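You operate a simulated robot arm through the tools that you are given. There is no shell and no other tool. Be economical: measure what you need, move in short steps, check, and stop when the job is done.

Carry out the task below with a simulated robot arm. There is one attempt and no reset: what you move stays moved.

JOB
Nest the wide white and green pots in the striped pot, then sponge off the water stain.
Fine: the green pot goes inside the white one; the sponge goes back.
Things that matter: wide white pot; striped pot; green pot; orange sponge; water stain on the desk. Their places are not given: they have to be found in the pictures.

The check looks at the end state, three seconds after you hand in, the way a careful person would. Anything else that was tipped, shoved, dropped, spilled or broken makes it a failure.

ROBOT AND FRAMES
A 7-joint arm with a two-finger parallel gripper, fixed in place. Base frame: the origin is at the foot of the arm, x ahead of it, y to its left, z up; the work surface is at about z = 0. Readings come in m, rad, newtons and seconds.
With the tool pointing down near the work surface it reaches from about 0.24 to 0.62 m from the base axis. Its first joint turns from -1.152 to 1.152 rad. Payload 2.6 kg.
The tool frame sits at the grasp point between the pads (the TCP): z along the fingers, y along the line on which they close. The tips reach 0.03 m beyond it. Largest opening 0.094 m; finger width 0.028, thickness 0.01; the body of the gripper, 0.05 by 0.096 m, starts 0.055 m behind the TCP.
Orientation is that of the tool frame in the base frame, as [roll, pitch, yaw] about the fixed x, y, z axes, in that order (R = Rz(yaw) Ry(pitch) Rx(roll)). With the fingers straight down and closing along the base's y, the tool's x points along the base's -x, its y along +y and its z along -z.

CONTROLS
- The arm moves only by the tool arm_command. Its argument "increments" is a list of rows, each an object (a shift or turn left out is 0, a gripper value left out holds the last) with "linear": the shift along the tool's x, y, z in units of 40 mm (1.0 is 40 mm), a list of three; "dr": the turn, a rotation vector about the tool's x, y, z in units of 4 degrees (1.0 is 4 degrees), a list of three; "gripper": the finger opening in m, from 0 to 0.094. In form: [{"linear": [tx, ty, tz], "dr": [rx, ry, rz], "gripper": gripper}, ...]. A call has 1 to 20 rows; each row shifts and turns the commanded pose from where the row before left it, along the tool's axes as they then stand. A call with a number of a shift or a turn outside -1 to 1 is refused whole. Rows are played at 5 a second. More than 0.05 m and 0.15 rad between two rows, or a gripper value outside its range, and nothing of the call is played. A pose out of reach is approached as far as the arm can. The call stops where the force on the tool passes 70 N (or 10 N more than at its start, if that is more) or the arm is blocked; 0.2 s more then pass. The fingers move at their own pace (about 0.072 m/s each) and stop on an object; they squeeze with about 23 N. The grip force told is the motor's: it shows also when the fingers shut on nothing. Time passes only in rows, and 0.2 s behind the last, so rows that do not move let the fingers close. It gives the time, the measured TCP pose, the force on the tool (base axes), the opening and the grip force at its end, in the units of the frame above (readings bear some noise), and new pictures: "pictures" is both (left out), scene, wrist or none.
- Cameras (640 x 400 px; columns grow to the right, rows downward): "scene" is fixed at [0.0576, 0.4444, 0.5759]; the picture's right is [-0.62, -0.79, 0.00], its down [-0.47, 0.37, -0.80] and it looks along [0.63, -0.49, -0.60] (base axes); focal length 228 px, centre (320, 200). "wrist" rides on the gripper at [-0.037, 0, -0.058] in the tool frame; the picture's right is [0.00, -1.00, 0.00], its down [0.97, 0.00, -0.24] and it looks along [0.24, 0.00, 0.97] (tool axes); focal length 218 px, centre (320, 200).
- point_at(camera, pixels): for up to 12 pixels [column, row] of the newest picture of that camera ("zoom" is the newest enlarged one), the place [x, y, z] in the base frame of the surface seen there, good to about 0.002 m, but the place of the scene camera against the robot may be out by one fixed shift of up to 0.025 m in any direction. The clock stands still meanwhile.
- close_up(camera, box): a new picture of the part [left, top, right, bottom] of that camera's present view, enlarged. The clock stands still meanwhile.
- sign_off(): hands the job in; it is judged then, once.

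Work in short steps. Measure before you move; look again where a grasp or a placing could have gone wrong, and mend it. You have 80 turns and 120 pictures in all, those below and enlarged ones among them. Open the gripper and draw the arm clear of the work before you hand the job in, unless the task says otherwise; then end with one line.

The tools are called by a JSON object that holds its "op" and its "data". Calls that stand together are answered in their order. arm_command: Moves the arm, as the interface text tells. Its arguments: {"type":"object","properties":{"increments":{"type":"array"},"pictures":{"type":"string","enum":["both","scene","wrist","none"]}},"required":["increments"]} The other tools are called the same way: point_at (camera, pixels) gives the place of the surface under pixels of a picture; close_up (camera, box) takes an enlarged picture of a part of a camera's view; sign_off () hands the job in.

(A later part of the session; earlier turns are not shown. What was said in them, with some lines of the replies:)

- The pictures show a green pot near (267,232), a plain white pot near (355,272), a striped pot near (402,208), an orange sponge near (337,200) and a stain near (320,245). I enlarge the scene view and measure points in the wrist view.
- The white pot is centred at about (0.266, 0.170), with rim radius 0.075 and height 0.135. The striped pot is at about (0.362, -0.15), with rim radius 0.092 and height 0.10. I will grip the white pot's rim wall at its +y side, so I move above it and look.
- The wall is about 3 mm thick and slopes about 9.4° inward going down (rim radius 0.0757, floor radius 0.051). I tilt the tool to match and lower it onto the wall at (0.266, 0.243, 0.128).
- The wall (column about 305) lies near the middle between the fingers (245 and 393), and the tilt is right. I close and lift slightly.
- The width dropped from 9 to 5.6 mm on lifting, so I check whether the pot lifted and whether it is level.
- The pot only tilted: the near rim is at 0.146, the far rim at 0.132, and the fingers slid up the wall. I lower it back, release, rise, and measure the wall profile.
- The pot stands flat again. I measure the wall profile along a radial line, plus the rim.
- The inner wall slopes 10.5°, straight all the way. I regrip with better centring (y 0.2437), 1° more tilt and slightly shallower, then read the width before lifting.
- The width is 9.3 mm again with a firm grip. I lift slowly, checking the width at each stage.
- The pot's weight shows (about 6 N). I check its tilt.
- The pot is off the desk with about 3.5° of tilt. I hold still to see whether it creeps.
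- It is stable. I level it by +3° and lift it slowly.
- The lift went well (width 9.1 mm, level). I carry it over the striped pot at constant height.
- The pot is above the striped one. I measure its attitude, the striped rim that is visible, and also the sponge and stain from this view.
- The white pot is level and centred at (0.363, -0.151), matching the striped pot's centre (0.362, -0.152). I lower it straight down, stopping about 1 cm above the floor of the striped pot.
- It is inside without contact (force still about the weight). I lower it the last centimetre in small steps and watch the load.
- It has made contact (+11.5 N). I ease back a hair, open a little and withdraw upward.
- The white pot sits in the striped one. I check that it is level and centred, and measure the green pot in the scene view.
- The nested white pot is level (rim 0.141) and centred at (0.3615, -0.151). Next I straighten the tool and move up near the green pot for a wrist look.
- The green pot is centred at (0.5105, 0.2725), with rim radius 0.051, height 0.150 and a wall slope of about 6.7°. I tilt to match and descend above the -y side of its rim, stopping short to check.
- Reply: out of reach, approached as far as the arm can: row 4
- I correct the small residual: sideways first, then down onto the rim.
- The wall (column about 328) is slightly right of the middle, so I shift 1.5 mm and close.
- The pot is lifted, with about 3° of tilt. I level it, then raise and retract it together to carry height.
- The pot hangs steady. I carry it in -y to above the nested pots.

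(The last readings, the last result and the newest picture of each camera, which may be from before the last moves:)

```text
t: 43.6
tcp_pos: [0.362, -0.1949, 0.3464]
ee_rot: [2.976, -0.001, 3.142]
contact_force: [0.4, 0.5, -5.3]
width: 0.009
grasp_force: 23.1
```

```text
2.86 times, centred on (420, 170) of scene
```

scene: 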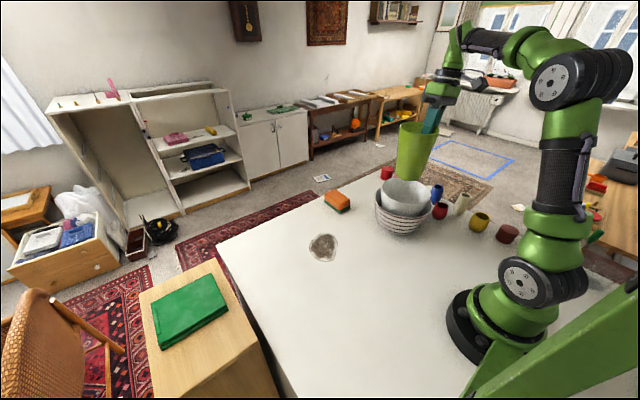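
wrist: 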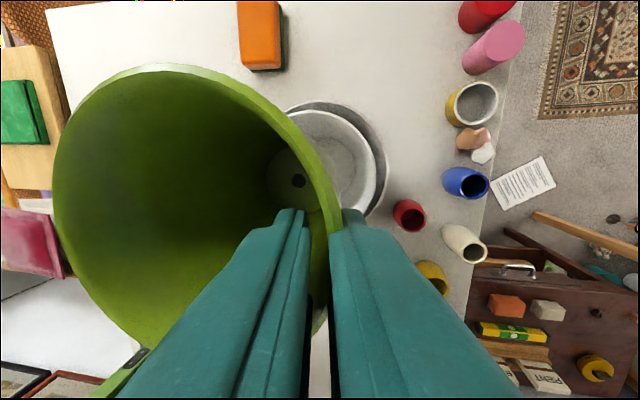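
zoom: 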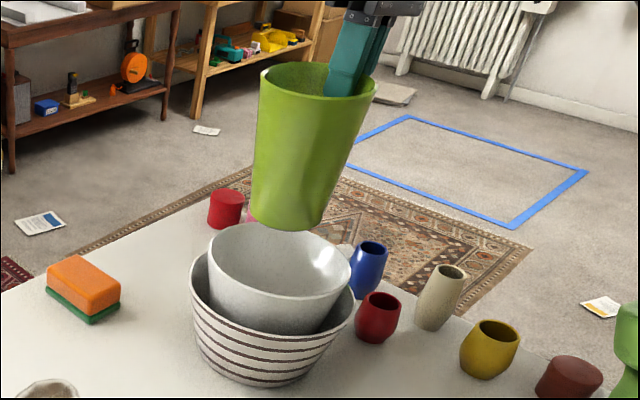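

The green pot is level with its centre at (0.3675, -0.152), so I shift -6 mm in x to match the white pot (0.3615, -0.151). Then I lower it to about 1 cm above the floor.

{"op": "arm_command", "data": {"increments": [{"linear": [0.15, 0, 0]}, {"linear": [0, -0.033, 0.2]}, {"linear": [0, -0.069, 0.414]}, {"linear": [0, -0.069, 0.414]}, {"linear": [0, -0.069, 0.414]}, {"linear": [0, -0.069, 0.414]}, {"linear": [0, -0.069, 0.414]}, {"linear": [0, -0.069, 0.414]}, {"linear": [0, -0.069, 0.414]}, {"linear": [0, -0.069, 0.414]}, {"linear": [0, -0.069, 0.414]}, {"linear": [0, -0.045, 0.27]}, {}]}}

```text
t: 46.4
tcp_pos: [0.3555, -0.1945, 0.1735]
ee_rot: [2.976, 0.0, -3.14]
contact_force: [0.5, -0.2, -5.1]
width: 0.0091
grasp_force: 23.7
```

scene: 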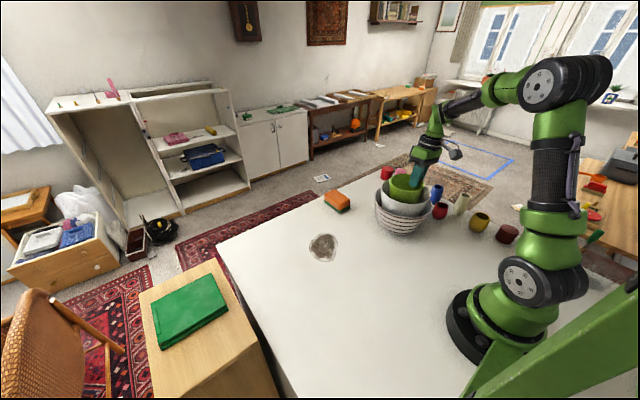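
wrist: 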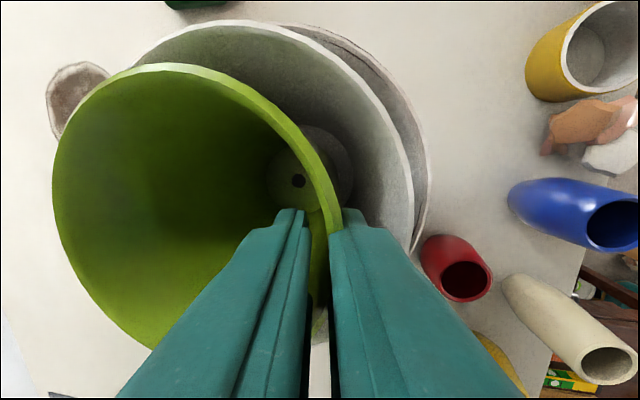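

The pot is inside and free. I lower the remaining centimetre in small steps.

{"op": "arm_command", "data": {"increments": [{"linear": [0, -0.017, 0.1]}, {"linear": [0, -0.012, 0.07]}, {}], "pictures": "none"}}

{"op": "arm_command", "data": {"increments": [{"linear": [0, -0.008, 0.05]}, {"linear": [0, -0.008, 0.05]}, {}], "pictures": "none"}}

```text
t: 47.2
tcp_pos: [0.3565, -0.1958, 0.1668]
ee_rot: [2.976, 0.002, -3.14]
contact_force: [-0.1, -0.2, -5.5]
width: 0.0091
grasp_force: 23.2
```

```text
t: 48.0
tcp_pos: [0.356, -0.1964, 0.1648]
ee_rot: [2.978, 0.003, 3.139]
contact_force: [-3.9, -3.4, 14.5]
width: 0.0091
grasp_force: 23.1
```

Contact is made (+14.5 N). I ease off slightly, open a little and withdraw along the tool axis.

{"op": "arm_command", "data": {"increments": [{"linear": [0, 0.005, -0.03]}, {"gripper": 0.018}, {"gripper": 0.022}, {}, {"linear": [0, 0, -0.3]}, {"linear": [0, 0, -0.6]}, {"linear": [0, 0, -0.9]}, {"linear": [0, 0, -0.9]}, {"linear": [0, 0, -0.6], "gripper": 0.04}, {}]}}

```text
t: 50.2
tcp_pos: [0.3545, -0.2183, 0.2966]
ee_rot: [2.975, -0.001, 3.141]
contact_force: [0.3, 0.1, -0.4]
width: 0.0402
grasp_force: 0.0
```

scene: 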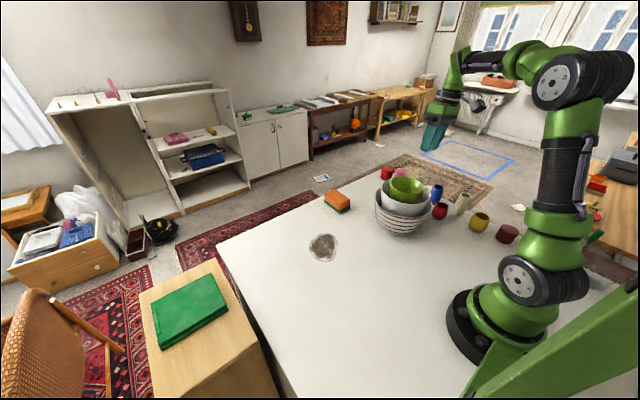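
wrist: 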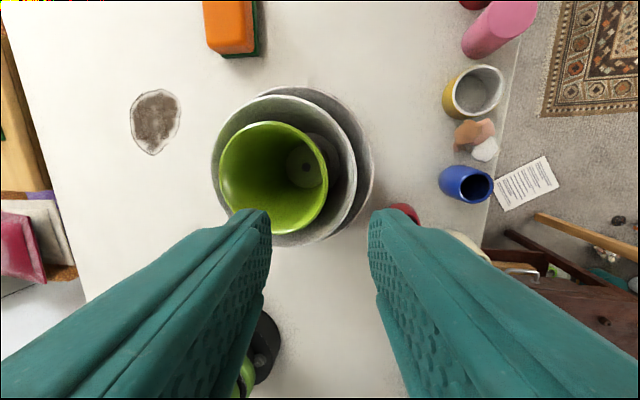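

All three pots are nested cleanly. Now the sponge: I straighten the tool, move above it and look.

{"op": "arm_command", "data": {"increments": [{"dr": [0.8, 0, 0]}, {"dr": [0.8, 0, 0]}, {"dr": [0.8, 0, 0], "gripper": 0.085}, {"linear": [-0.52, 0.61, 0]}, {"linear": [-0.52, 0.61, 0]}, {"linear": [-0.52, 0.61, 0]}, {"linear": [-0.52, 0.61, 0.2]}, {"linear": [-0.52, 0.61, 0.3]}, {"linear": [-0.52, 0.61, 0.4]}, {"linear": [-0.52, 0.61, 0.4]}, {}], "pictures": "wrist"}}

```text
t: 52.6
tcp_pos: [0.5011, -0.0446, 0.2465]
ee_rot: [-3.141, 0.001, -3.142]
contact_force: [-0.5, 0.2, -0.1]
width: 0.0848
grasp_force: 0.0
```

wrist: 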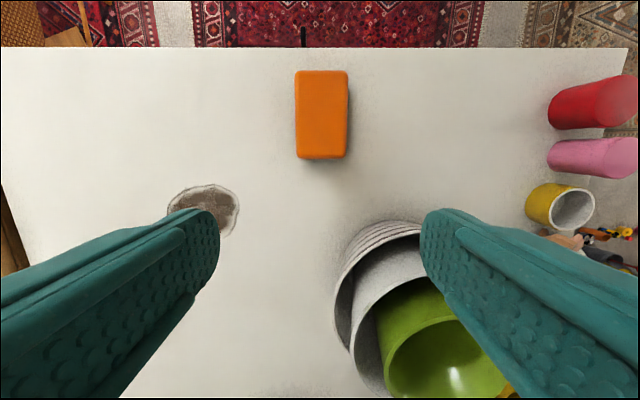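

{"op": "point_at", "data": {"camera": "wrist", "pixels": [[297, 80], [346, 80], [298, 150], [346, 150], [322, 72], [322, 155], [322, 115], [168, 205], [238, 205], [210, 185], [230, 230]]}}

{"op": "close_up", "data": {"camera": "wrist", "box": [280, 55, 370, 175]}}

```text
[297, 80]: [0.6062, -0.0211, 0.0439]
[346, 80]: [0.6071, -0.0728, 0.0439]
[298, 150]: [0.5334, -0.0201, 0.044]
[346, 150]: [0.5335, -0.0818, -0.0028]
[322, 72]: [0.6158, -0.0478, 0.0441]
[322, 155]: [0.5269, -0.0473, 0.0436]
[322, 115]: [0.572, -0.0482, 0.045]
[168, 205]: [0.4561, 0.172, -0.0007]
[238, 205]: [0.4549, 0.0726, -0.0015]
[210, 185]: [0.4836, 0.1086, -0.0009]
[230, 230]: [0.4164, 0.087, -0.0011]
```

```text
3.33 times, centred on (325, 115) of wrist
```

zoom: 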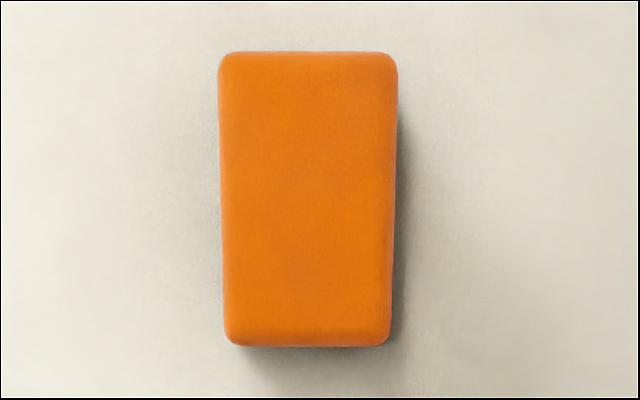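

The sponge is axis-aligned, centred at (0.5715, -0.047), 54 mm wide in y, with its top at 0.044. I descend with the fingers either side of it to z = 0.042.

{"op": "arm_command", "data": {"increments": [{"linear": [0, -0.06, 0.8]}, {"linear": [-0.44, 0, 0.7]}, {"linear": [-0.44, 0, 0.7]}, {"linear": [-0.44, 0, 0.7]}, {"linear": [-0.44, 0, 0.3]}, {}, {"linear": [0, 0, 0.5]}, {"linear": [0, 0, 0.5]}, {"linear": [0, 0, 0.5]}, {"linear": [0, 0, 0.41]}, {}], "pictures": "wrist"}}

```text
t: 55.0
tcp_pos: [0.5716, -0.0488, 0.0389]
ee_rot: [-3.14, -0.001, 3.14]
contact_force: [0.3, -0.3, 0.0]
width: 0.0852
grasp_force: 0.1
```

wrist: 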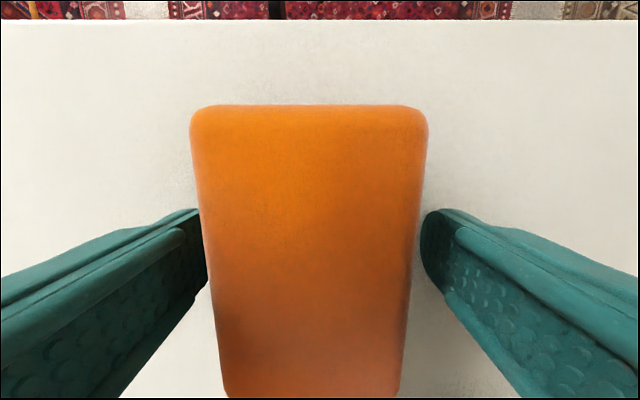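

The sponge is centred between the fingers. I close and lift slightly.

{"op": "arm_command", "data": {"increments": [{"gripper": 0.0}, {}, {}, {}, {"linear": [0, 0, -0.2]}, {"linear": [0, 0, -0.3]}, {}]}}

```text
t: 56.6
tcp_pos: [0.5706, -0.0491, 0.0588]
ee_rot: [-3.138, 0.001, -3.141]
contact_force: [-0.5, -0.3, -1.8]
width: 0.0634
grasp_force: 23.2
```

scene: 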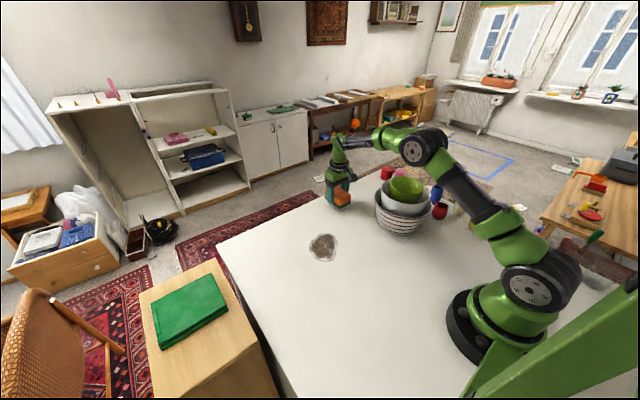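
wrist: 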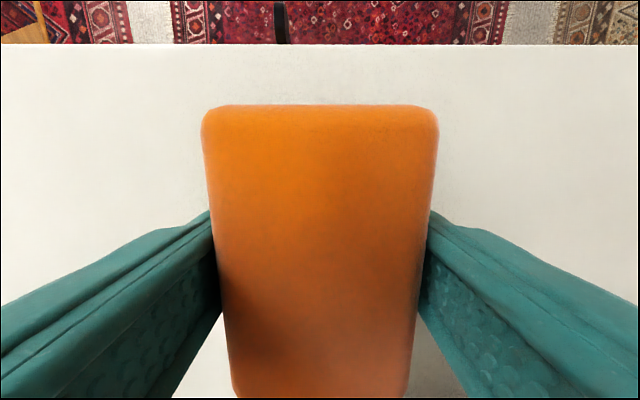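

The sponge is held (63 mm). I move it to the edge of the stain, at about (0.455, 0.075), slightly raised.

{"op": "arm_command", "data": {"increments": [{"linear": [0.2, 0.2, -0.3]}, {"linear": [0.48, 0.5, 0]}, {"linear": [0.48, 0.5, 0]}, {"linear": [0.48, 0.5, 0]}, {"linear": [0.48, 0.5, 0]}, {"linear": [0.48, 0.5, 0]}, {"linear": [0.3, 0.4, 0.2]}, {"linear": [0, 0, 0.3]}, {"linear": [0, 0, 0.2]}, {}]}}

```text
t: 58.8
tcp_pos: [0.4549, 0.073, 0.0439]
ee_rot: [-3.139, 0.0, 3.142]
contact_force: [-0.3, 0.6, -1.0]
width: 0.0636
grasp_force: 22.8
```

scene: 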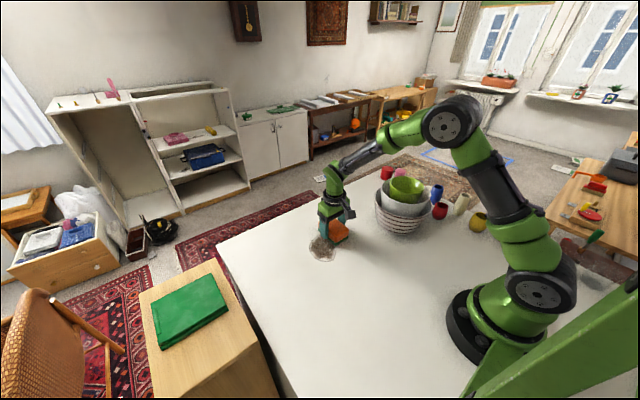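
wrist: 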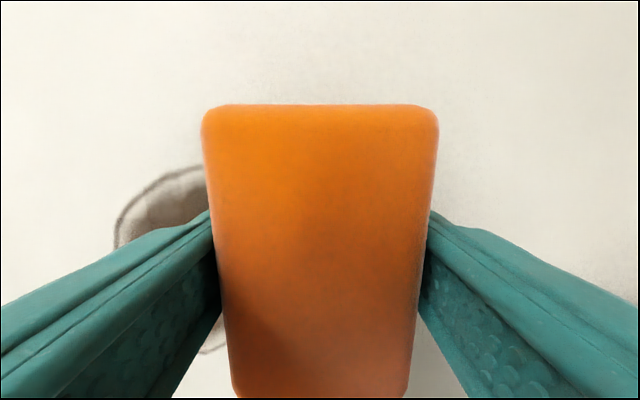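

Now I lower gently until there is light pressure.

{"op": "arm_command", "data": {"increments": [{"linear": [0, 0, 0.06]}, {"linear": [0, 0, 0.04]}, {}], "pictures": "none"}}

{"op": "arm_command", "data": {"increments": [{"linear": [0, 0, 0.03]}, {}], "pictures": "none"}}

```text
t: 59.6
tcp_pos: [0.4559, 0.0738, 0.0401]
ee_rot: [-3.14, 0.001, 3.139]
contact_force: [-5.1, -2.0, 11.4]
width: 0.0637
grasp_force: 22.9
```

```text
t: 60.2
tcp_pos: [0.4563, 0.0747, 0.0387]
ee_rot: [-3.14, 0.004, 3.141]
contact_force: [-8.6, -1.2, 24.9]
width: 0.064
grasp_force: 23.3
```

The load of 25 N is a bit much, so I back off slightly and sweep +y across the stain, step in x, and sweep back.

{"op": "arm_command", "data": {"increments": [{"linear": [0, 0, -0.025]}, {"linear": [0, 0.45, 0]}, {"linear": [0, 0.45, 0]}, {"linear": [0, 0.45, 0]}, {"linear": [0, 0.45, 0]}, {"linear": [0, 0.45, 0]}, {"linear": [0, 0.45, 0]}, {"linear": [0.4, 0, 0]}, {"linear": [0.4, 0, 0]}, {"linear": [0.4, 0, 0]}, {"linear": [0, -0.45, 0]}, {"linear": [0, -0.45, 0]}, {"linear": [0, -0.45, 0]}, {"linear": [0, -0.45, 0]}, {"linear": [0, -0.45, 0]}, {"linear": [0, -0.45, 0]}, {}]}}

```text
t: 63.8
tcp_pos: [0.4077, 0.0753, 0.0392]
ee_rot: [-3.138, -0.001, 3.142]
contact_force: [-0.2, 0.2, 3.2]
width: 0.0638
grasp_force: 22.7
```

scene: 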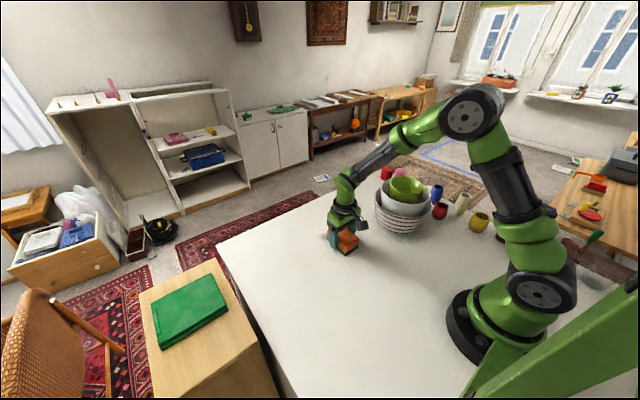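
wrist: 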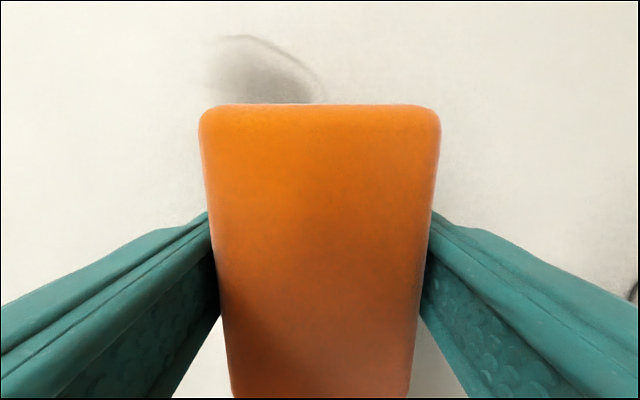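

A faint part remains near the top, about (0.47, 0.09). I add light pressure and wipe a wider pattern at x of about 0.465 and 0.435.

{"op": "arm_command", "data": {"increments": [{"linear": [0, -0.4, 0.02]}, {"linear": [-0.5, 0, 0]}, {"linear": [-0.5, 0, 0]}, {"linear": [-0.5, 0, 0]}, {"linear": [0, 0.45, 0]}, {"linear": [0, 0.45, 0]}, {"linear": [0, 0.45, 0]}, {"linear": [0, 0.45, 0]}, {"linear": [0, 0.45, 0]}, {"linear": [0, 0.45, 0]}, {"linear": [0, 0.45, 0]}, {"linear": [0.4, 0, 0]}, {"linear": [0, -0.45, 0]}, {"linear": [0, -0.45, 0]}, {"linear": [0, -0.45, 0]}, {"linear": [0, -0.45, 0]}, {"linear": [0, -0.45, 0]}, {"linear": [0, -0.45, 0]}, {"linear": [0, -0.45, 0]}, {}]}}

```text
t: 68.0
tcp_pos: [0.4516, 0.059, 0.0399]
ee_rot: [-3.141, 0.001, -3.141]
contact_force: [-0.3, 7.3, 19.1]
width: 0.0638
grasp_force: 23.1
```

scene: 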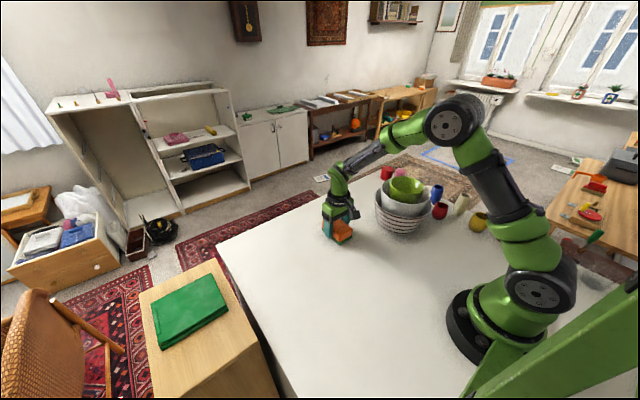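
wrist: 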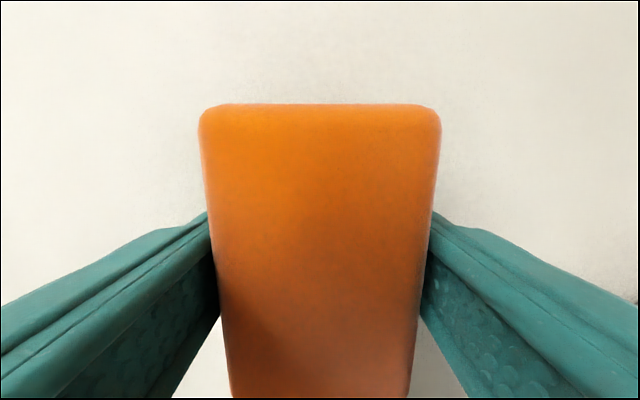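

I lift and inspect the desk where the stain was.

{"op": "arm_command", "data": {"increments": [{"linear": [0, 0, -0.4]}, {"linear": [0.3, 0.3, -0.7]}, {"linear": [0.5, 0.4, -0.9]}, {"linear": [0.5, 0.4, -0.9]}, {"linear": [0.5, 0.4, -0.7]}, {}]}}

{"op": "close_up", "data": {"camera": "scene", "box": [270, 180, 430, 290]}}

```text
t: 69.4
tcp_pos: [0.3796, 0.119, 0.1783]
ee_rot: [-3.14, 0.001, -3.141]
contact_force: [-0.2, -0.7, -0.3]
width: 0.064
grasp_force: 23.5
```

scene: 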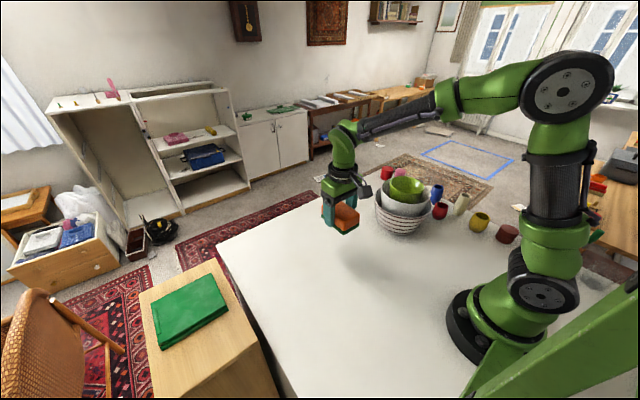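
wrist: 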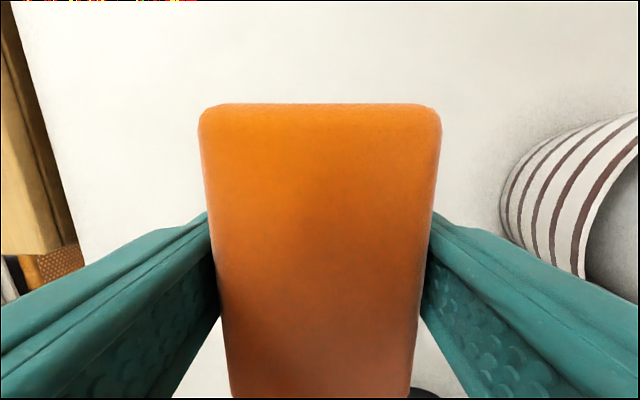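

```text
3.64 times, centred on (350, 235) of scene
```

zoom: 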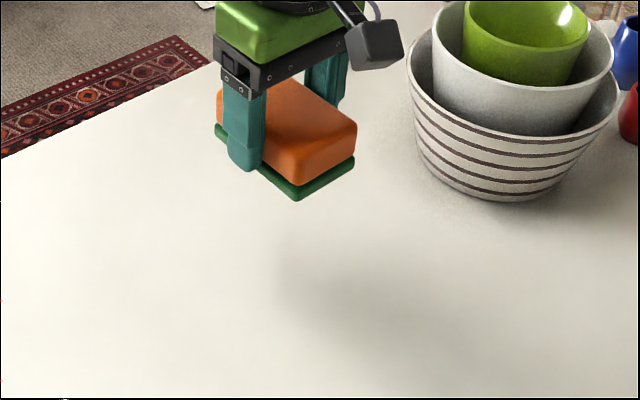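

The stain area looks clean, with only the gripper's soft shadow left. I take the sponge back to its original spot at (0.571, -0.049).

{"op": "arm_command", "data": {"increments": [{"linear": [-0.4785, -0.42, 0.2]}, {"linear": [-0.4785, -0.42, 0.2]}, {"linear": [-0.4785, -0.42, 0.2]}, {"linear": [-0.4785, -0.42, 0.2]}, {"linear": [-0.4785, -0.42, 0.2]}, {"linear": [-0.4785, -0.42, 0.2]}, {"linear": [-0.4785, -0.42, 0.2]}, {"linear": [-0.4785, -0.42, 0.2]}, {"linear": [-0.4785, -0.42, 0.2]}, {"linear": [-0.4785, -0.42, 0.2]}, {}, {"linear": [0, 0, 0.5]}, {"linear": [0, 0, 0.5]}, {}]}}

```text
t: 72.4
tcp_pos: [0.5698, -0.0481, 0.062]
ee_rot: [-3.14, -0.001, -3.141]
contact_force: [-0.4, 0.1, -0.5]
width: 0.0638
grasp_force: 23.3
```

scene: 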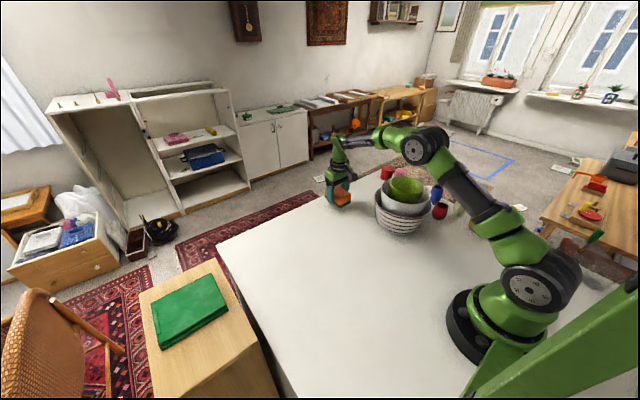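
wrist: 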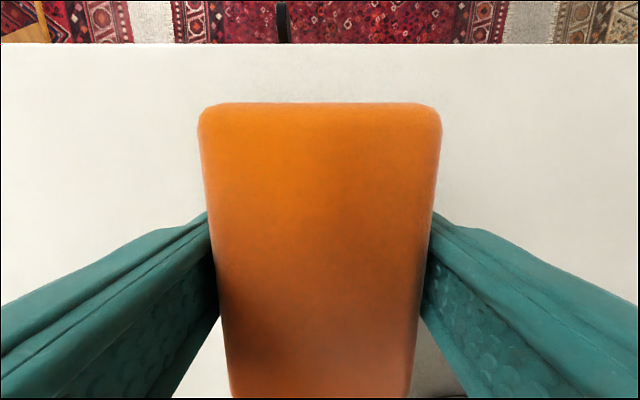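

I lower the last 21 mm, release, and rise.

{"op": "arm_command", "data": {"increments": [{"linear": [-0.02, 0, 0.2]}, {"linear": [0, 0, 0.2]}, {"linear": [0, 0, 0.11]}, {}, {"gripper": 0.075}, {"gripper": 0.09}, {}, {"linear": [0, 0, -0.5]}, {"linear": [0.2, 0, -0.8]}, {"linear": [0.5, 0, -0.8]}, {"linear": [0.5, 0, -0.8]}, {"linear": [0.5, 0, -0.8]}, {"linear": [0.5, 0, -0.6]}, {"linear": [0.9, 0, -0.6]}, {"linear": [0.9, 0, -0.6]}, {"linear": [0.9, 0, -0.5]}, {}]}}

{"op": "close_up", "data": {"camera": "scene", "box": [230, 160, 470, 310]}}

```text
t: 76.0
tcp_pos: [0.3744, -0.0485, 0.2822]
ee_rot: [-3.141, 0.0, -3.141]
contact_force: [-0.1, 0.2, 0.4]
width: 0.09
grasp_force: 0.0
```

scene: 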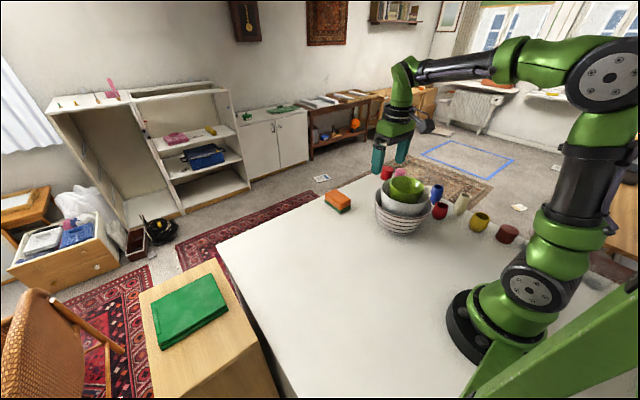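
wrist: 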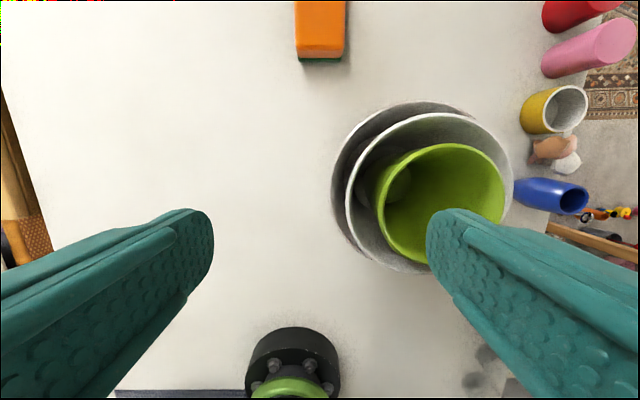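

```text
2.67 times, centred on (350, 235) of scene
```

zoom: 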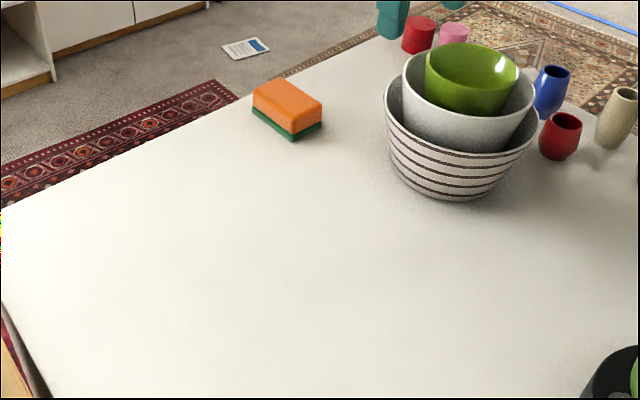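

The stain is gone, the sponge is back and the pots are nested. I draw the arm clear and take one last look.

{"op": "arm_command", "data": {"increments": [{"linear": [0.3, 0.6, -0.7]}, {"linear": [0.3, 0.6, -0.7]}, {"linear": [0.3, 0.7, -0.6]}, {"linear": [0.3, 0.7, -0.6]}, {"linear": [0.3, 0.7, -0.5]}, {"linear": [0.3, 0.7, -0.3]}, {}], "pictures": "wrist"}}

{"op": "close_up", "data": {"camera": "wrist", "box": [200, 0, 520, 200]}}

```text
t: 77.6
tcp_pos: [0.3024, 0.1148, 0.4151]
ee_rot: [3.141, 0.001, -3.142]
contact_force: [-0.4, -0.3, -0.3]
width: 0.09
grasp_force: 0.0
```

wrist: 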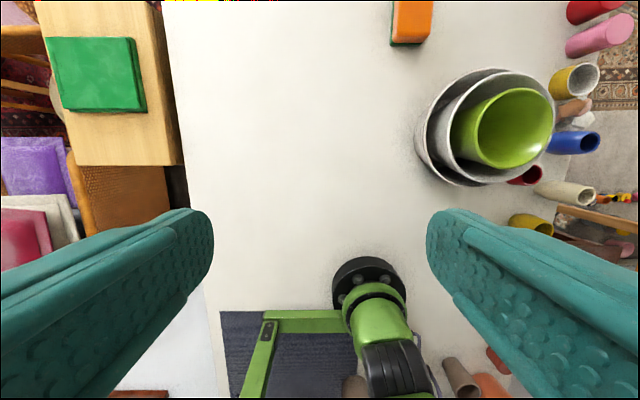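

```text
2.00 times, centred on (360, 100) of wrist
```

zoom: 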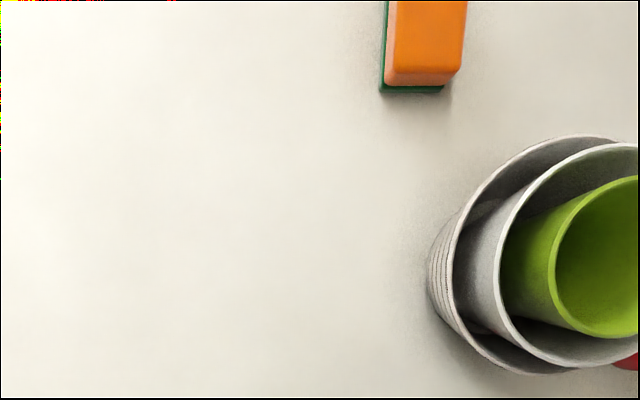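

The desk is clean, everything is in place and the arm is clear, so I hand in.

{"op": "sign_off", "data": {}}

```text
The job is handed in.
```

The green pot is inside the white pot, and both are nested in the striped one. The water stain is wiped off, the sponge is back where it started, and the arm is clear with the gripper open.
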